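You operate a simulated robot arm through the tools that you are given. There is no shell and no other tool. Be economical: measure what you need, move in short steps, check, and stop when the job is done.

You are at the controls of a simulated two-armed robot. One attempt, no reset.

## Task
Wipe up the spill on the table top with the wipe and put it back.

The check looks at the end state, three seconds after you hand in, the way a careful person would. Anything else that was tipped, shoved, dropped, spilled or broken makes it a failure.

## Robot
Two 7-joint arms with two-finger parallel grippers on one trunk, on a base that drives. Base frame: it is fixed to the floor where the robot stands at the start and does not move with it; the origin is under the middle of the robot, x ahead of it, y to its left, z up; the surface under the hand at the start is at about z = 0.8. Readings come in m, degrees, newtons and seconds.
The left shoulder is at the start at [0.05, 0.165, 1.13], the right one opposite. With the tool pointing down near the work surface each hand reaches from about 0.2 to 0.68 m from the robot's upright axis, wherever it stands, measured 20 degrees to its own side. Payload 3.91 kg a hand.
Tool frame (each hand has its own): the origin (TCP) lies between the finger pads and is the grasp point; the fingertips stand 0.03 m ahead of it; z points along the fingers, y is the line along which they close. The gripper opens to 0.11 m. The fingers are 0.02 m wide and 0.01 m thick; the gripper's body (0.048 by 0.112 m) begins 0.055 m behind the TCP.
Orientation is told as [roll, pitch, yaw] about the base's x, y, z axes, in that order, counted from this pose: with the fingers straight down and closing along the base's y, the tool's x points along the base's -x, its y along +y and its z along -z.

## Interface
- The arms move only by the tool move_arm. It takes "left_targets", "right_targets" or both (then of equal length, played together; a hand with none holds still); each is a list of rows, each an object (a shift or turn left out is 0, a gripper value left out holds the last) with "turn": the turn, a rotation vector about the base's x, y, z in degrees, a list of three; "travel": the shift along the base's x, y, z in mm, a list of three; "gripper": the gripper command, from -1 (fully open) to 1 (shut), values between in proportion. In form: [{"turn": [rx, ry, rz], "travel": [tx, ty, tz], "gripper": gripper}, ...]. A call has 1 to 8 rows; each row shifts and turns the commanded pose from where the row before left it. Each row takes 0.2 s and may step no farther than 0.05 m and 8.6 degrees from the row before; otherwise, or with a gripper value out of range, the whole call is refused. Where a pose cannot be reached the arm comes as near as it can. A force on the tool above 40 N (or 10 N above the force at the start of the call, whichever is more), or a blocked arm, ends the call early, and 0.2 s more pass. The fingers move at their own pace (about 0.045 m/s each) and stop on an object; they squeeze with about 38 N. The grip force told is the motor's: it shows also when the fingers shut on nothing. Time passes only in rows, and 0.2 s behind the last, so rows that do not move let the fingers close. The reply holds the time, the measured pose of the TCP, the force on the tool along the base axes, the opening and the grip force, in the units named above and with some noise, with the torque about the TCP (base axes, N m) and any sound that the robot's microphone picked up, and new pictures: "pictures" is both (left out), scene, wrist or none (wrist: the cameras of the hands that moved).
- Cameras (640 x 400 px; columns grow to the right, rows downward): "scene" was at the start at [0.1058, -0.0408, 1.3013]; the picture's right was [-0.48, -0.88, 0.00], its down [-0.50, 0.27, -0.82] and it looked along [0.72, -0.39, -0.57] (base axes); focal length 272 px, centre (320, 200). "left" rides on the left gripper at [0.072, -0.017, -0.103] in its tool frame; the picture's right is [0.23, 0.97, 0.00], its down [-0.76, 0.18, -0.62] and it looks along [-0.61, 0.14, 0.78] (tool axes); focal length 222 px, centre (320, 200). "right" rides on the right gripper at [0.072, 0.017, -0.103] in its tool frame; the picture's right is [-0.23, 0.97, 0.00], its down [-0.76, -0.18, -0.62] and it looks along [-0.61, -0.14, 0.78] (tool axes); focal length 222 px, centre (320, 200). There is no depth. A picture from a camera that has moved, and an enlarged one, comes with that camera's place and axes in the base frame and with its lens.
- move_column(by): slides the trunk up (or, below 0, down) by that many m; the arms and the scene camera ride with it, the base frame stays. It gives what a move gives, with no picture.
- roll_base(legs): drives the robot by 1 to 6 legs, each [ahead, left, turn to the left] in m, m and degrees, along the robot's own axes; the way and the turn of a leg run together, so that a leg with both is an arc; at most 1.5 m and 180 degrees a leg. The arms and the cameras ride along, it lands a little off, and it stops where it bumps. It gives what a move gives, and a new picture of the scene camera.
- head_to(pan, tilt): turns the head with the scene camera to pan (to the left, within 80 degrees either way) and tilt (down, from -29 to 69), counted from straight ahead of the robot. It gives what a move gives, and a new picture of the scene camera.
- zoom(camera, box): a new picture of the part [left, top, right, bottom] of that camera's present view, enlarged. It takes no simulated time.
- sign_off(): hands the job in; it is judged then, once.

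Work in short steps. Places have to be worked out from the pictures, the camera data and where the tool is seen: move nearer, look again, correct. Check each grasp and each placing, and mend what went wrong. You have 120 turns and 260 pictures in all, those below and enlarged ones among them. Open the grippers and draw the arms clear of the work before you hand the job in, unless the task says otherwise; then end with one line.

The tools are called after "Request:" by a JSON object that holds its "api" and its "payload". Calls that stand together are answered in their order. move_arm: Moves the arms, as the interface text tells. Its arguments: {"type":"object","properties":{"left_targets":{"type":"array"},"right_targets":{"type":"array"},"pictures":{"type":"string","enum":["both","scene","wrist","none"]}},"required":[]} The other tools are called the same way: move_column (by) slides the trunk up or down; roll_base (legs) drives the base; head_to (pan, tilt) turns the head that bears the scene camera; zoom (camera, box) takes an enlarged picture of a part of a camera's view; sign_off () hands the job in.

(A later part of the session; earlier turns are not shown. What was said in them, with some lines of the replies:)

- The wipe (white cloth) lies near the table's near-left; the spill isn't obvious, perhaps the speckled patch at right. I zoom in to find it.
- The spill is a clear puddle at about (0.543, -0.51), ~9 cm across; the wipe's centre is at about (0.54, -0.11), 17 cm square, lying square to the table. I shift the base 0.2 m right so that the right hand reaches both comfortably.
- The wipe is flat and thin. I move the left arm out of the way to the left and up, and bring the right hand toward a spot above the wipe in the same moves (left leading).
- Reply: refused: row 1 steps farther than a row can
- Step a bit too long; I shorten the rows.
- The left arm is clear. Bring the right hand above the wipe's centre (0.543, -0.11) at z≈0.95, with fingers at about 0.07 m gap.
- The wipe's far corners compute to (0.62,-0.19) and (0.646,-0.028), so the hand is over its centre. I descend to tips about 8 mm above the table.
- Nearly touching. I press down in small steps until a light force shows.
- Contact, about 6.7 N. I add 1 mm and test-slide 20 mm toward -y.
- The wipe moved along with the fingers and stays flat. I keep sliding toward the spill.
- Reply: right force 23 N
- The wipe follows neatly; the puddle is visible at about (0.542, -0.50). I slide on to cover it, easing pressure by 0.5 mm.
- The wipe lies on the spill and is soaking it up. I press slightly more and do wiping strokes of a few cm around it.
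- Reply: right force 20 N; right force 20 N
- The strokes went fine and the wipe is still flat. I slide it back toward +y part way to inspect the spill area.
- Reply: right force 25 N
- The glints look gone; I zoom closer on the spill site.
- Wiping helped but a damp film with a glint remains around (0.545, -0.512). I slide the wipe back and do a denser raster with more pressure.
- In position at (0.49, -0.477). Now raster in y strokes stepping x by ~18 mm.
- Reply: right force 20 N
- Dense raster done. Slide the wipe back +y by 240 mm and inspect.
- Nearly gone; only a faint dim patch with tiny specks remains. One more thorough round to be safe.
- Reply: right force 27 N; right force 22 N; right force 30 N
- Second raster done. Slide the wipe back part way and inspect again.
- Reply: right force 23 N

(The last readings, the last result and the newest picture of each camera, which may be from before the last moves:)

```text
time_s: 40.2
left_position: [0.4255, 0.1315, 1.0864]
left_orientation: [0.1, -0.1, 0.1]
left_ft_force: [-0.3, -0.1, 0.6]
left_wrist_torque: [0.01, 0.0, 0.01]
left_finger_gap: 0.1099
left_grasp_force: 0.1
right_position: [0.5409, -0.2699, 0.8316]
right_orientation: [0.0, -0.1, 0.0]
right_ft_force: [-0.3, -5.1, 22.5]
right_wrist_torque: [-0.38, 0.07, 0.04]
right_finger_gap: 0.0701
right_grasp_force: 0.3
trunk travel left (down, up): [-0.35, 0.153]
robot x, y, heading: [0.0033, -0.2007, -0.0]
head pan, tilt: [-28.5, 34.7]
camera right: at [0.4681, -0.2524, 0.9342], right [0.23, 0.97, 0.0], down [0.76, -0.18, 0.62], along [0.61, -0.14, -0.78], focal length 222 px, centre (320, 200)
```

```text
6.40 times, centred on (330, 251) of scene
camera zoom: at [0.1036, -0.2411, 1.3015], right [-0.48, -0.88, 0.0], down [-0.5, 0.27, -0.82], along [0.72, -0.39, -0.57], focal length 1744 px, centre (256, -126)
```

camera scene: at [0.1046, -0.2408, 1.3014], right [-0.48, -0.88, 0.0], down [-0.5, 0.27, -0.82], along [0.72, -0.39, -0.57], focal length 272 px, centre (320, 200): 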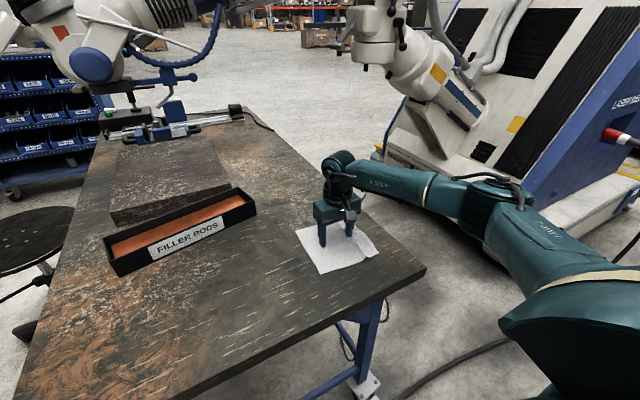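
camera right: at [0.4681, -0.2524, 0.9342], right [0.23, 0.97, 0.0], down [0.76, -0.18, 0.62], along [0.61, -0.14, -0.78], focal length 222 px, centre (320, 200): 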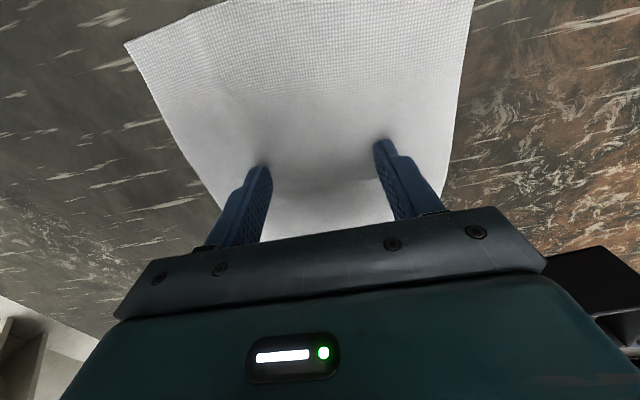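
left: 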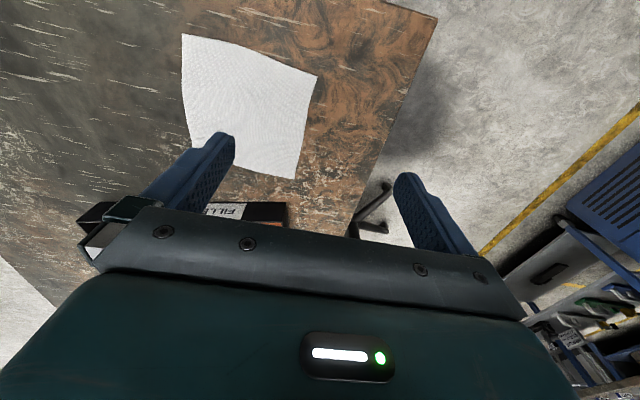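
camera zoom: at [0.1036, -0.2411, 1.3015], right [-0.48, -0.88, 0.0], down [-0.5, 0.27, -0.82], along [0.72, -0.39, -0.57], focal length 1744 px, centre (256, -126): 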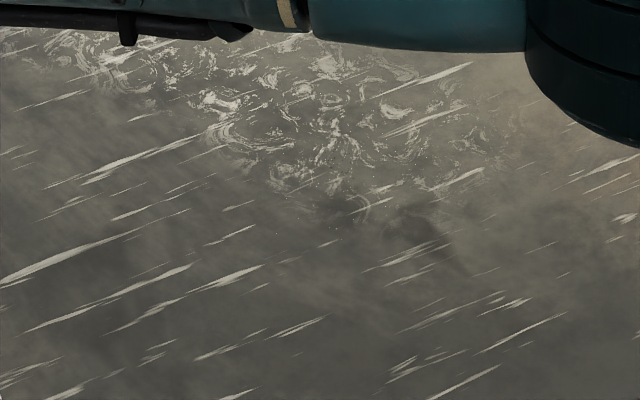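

The spill site is clean now. I slide the wipe the rest of the way back so the TCP returns to (0.544, -0.1115).

Request:
{"api": "move_arm", "payload": {"right_targets": [{"travel": [1, 30, 0]}, {"travel": [1, 30, 0]}, {"travel": [1, 30, 0]}, {"travel": [0, 30, 0]}, {"travel": [0, 30, 0]}, {"travel": [0, 8, 0]}]}}

```text
time_s: 41.6
left_position: [0.4247, 0.1317, 1.0858]
left_orientation: [0.1, -0.2, 0.1]
left_ft_force: [-0.3, 0.1, 1.1]
left_wrist_torque: [0.02, -0.01, 0.02]
left_finger_gap: 0.1101
left_grasp_force: 0.0
right_position: [0.5426, -0.1117, 0.8308]
right_orientation: [0.0, -0.3, -0.2]
right_ft_force: [-0.8, -7.7, 25.5]
right_wrist_torque: [-0.24, 0.07, 0.01]
right_finger_gap: 0.0701
right_grasp_force: 0.2
trunk travel left (down, up): [-0.35, 0.153]
robot x, y, heading: [-0.0013, -0.2026, -0.2]
head pan, tilt: [-28.5, 34.7]
camera scene: at [0.1033, -0.2422, 1.3015], right [-0.48, -0.88, 0.0], down [-0.5, 0.27, -0.82], along [0.72, -0.39, -0.57], focal length 272 px, centre (320, 200)
camera right: at [0.4695, -0.0952, 0.934], right [0.23, 0.97, 0.0], down [0.76, -0.18, 0.63], along [0.61, -0.14, -0.78], focal length 222 px, centre (320, 200)
```

scene: 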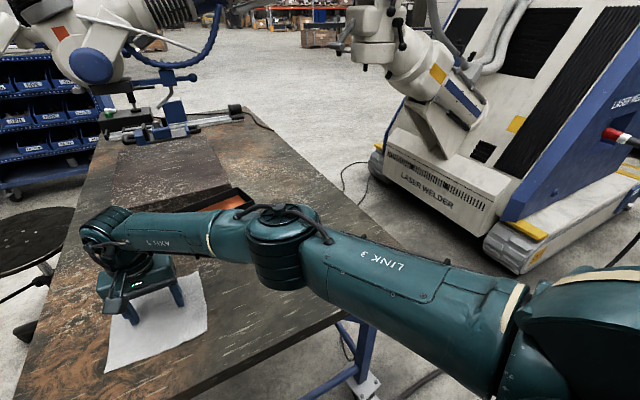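
right: 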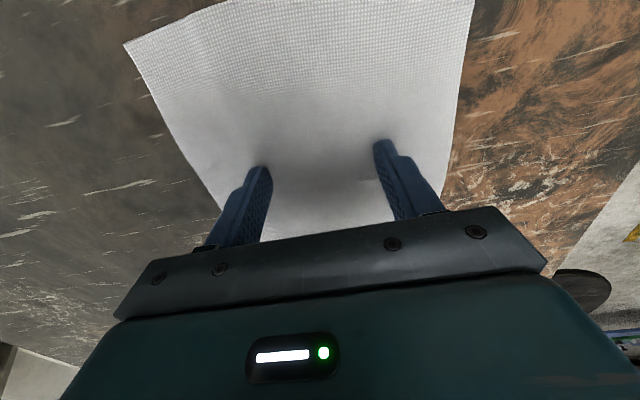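

Wipe is back on its place. I lift straight up and retreat to the earlier hover pose for comparison.

Request:
{"api": "move_arm", "payload": {"right_targets": [{"travel": [0, 0, 5]}, {"travel": [0, 0, 20]}, {"travel": [0, 0, 40]}, {"travel": [0, 0, 40]}, {"travel": [0, 0, 15]}]}}

```text
time_s: 42.8
left_position: [0.4274, 0.1321, 1.0844]
left_orientation: [0.0, -0.1, 0.0]
left_ft_force: [0.3, -0.1, -0.2]
left_wrist_torque: [-0.01, 0.0, -0.02]
left_finger_gap: 0.1101
left_grasp_force: 0.0
right_position: [0.5435, -0.1121, 0.9493]
right_orientation: [0.1, 0.2, 0.0]
right_ft_force: [-0.2, -0.6, 0.5]
right_wrist_torque: [0.04, -0.04, 0.0]
right_finger_gap: 0.0699
right_grasp_force: 0.0
trunk travel left (down, up): [-0.35, 0.153]
robot x, y, heading: [0.0008, -0.2008, -0.1]
head pan, tilt: [-28.5, 34.7]
camera scene: at [0.1057, -0.2411, 1.3012], right [-0.48, -0.88, 0.0], down [-0.5, 0.27, -0.82], along [0.72, -0.39, -0.57], focal length 272 px, centre (320, 200)
camera right: at [0.471, -0.0956, 1.0539], right [0.23, 0.97, 0.0], down [0.76, -0.18, 0.62], along [0.61, -0.14, -0.78], focal length 222 px, centre (320, 200)
```

scene: 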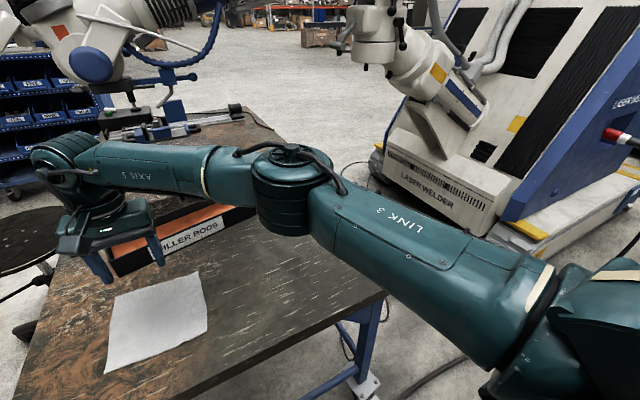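
right: 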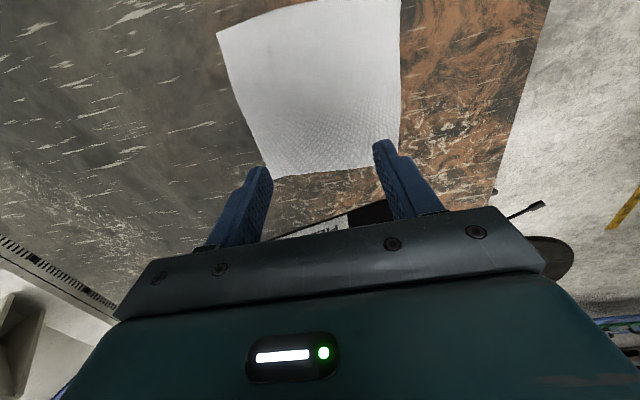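

The wipe is within a few millimetres of its original place and flat. I retreat the right hand to its starting pose relative to the robot, and open the gripper, looking at the spill site from there.

Request:
{"api": "move_arm", "payload": {"right_targets": [{"travel": [-8, -40, 20], "gripper": -1}, {"travel": [-8, -40, 20]}, {"travel": [-8, -40, 20]}, {"travel": [-8, -40, 20]}, {"travel": [-8, -40, 20]}, {"travel": [-8, -40, 20]}, {"travel": [-8, -40, 20]}, {"travel": [-20, -40, 0]}], "pictures": "none"}}

Request:
{"api": "move_arm", "payload": {"right_targets": [{"travel": [-20, -40, 0]}, {"travel": [-20, -40, 0]}, {"travel": [-15, -40, 0]}]}}

Request:
{"api": "zoom", "payload": {"camera": "right", "box": [220, 60, 480, 222]}}

Request:
{"api": "zoom", "payload": {"camera": "scene", "box": [280, 210, 400, 285]}}

```text
time_s: 44.6
left_position: [0.4258, 0.1301, 1.0843]
left_orientation: [0.0, 0.1, 0.0]
left_ft_force: [0.1, 0.2, 0.2]
left_wrist_torque: [0.05, 0.03, -0.04]
left_finger_gap: 0.1099
left_grasp_force: 0.0
right_position: [0.4657, -0.4333, 1.0908]
right_orientation: [0.0, -0.1, 0.0]
right_ft_force: [-0.8, -0.5, 0.1]
right_wrist_torque: [0.0, 0.0, 0.03]
right_finger_gap: 0.1101
right_grasp_force: 0.0
trunk travel left (down, up): [-0.35, 0.153]
robot x, y, heading: [0.0001, -0.2001, 0.2]
head pan, tilt: [-28.5, 34.7]
```

```text
time_s: 45.4
left_position: [0.427, 0.1314, 1.0852]
left_orientation: [0.0, 0.0, 0.0]
left_ft_force: [0.6, 0.1, 0.4]
left_wrist_torque: [0.0, 0.01, -0.01]
left_finger_gap: 0.11
left_grasp_force: 0.0
right_position: [0.4099, -0.5527, 1.091]
right_orientation: [0.1, 0.1, 0.0]
right_ft_force: [0.8, -0.8, 0.6]
right_wrist_torque: [0.0, 0.01, 0.01]
right_finger_gap: 0.1099
right_grasp_force: 0.0
trunk travel left (down, up): [-0.35, 0.153]
robot x, y, heading: [-0.0021, -0.2019, 0.3]
head pan, tilt: [-28.5, 34.7]
camera scene: at [0.1053, -0.2418, 1.3013], right [-0.48, -0.88, 0.0], down [-0.5, 0.27, -0.82], along [0.72, -0.39, -0.57], focal length 272 px, centre (320, 200)
camera right: at [0.3373, -0.5354, 1.1943], right [0.23, 0.97, 0.0], down [0.76, -0.18, 0.62], along [0.61, -0.14, -0.78], focal length 222 px, centre (320, 200)
```

scene: 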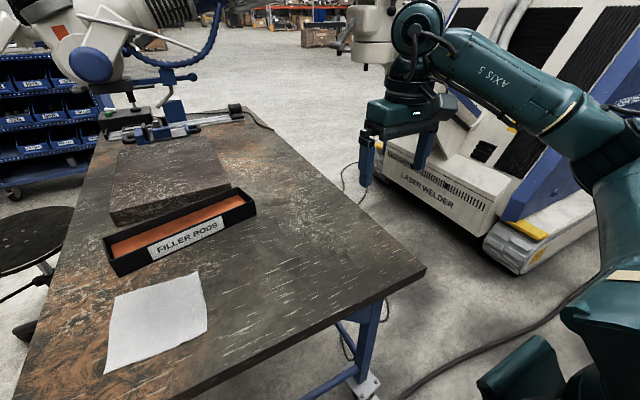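
right: 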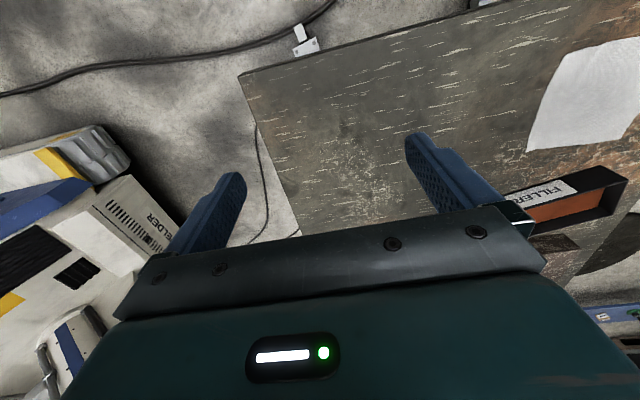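

```text
2.46 times, centred on (350, 141) of right
camera zoom: at [0.3373, -0.5354, 1.1943], right [0.23, 0.97, 0.0], down [0.76, -0.18, 0.62], along [0.61, -0.14, -0.78], focal length 547 px, centre (246, 345)
```

zoom: 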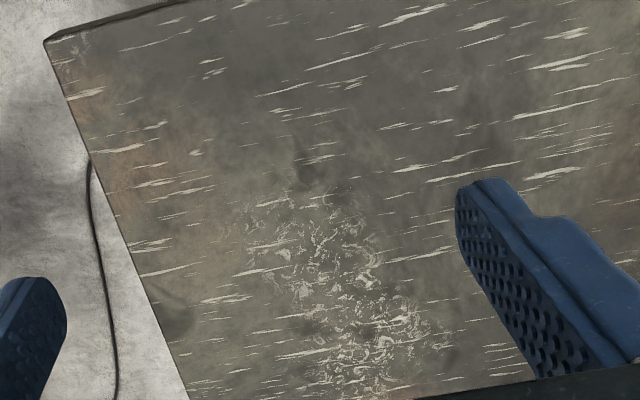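

```text
5.33 times, centred on (340, 248) of scene
camera zoom: at [0.1053, -0.2418, 1.3013], right [-0.48, -0.88, 0.0], down [-0.5, 0.27, -0.82], along [0.72, -0.39, -0.57], focal length 1454 px, centre (213, -53)
```

zoom: 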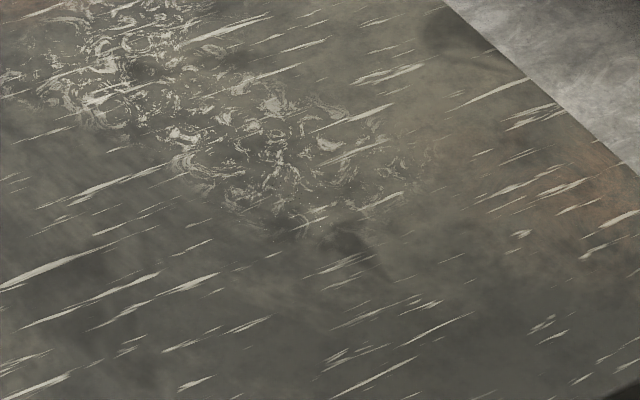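

The spill site is dry table texture, the wipe lies flat in its place, nothing else moved, and both arms are clear with open grippers. I hand in.

Request:
{"api": "sign_off", "payload": {}}

```text
The job is handed in.
```

The spill is wiped up and no film or glint shows in the last close-up. The wipe lies flat within a few millimetres of where it started, and nothing else on the table was moved.
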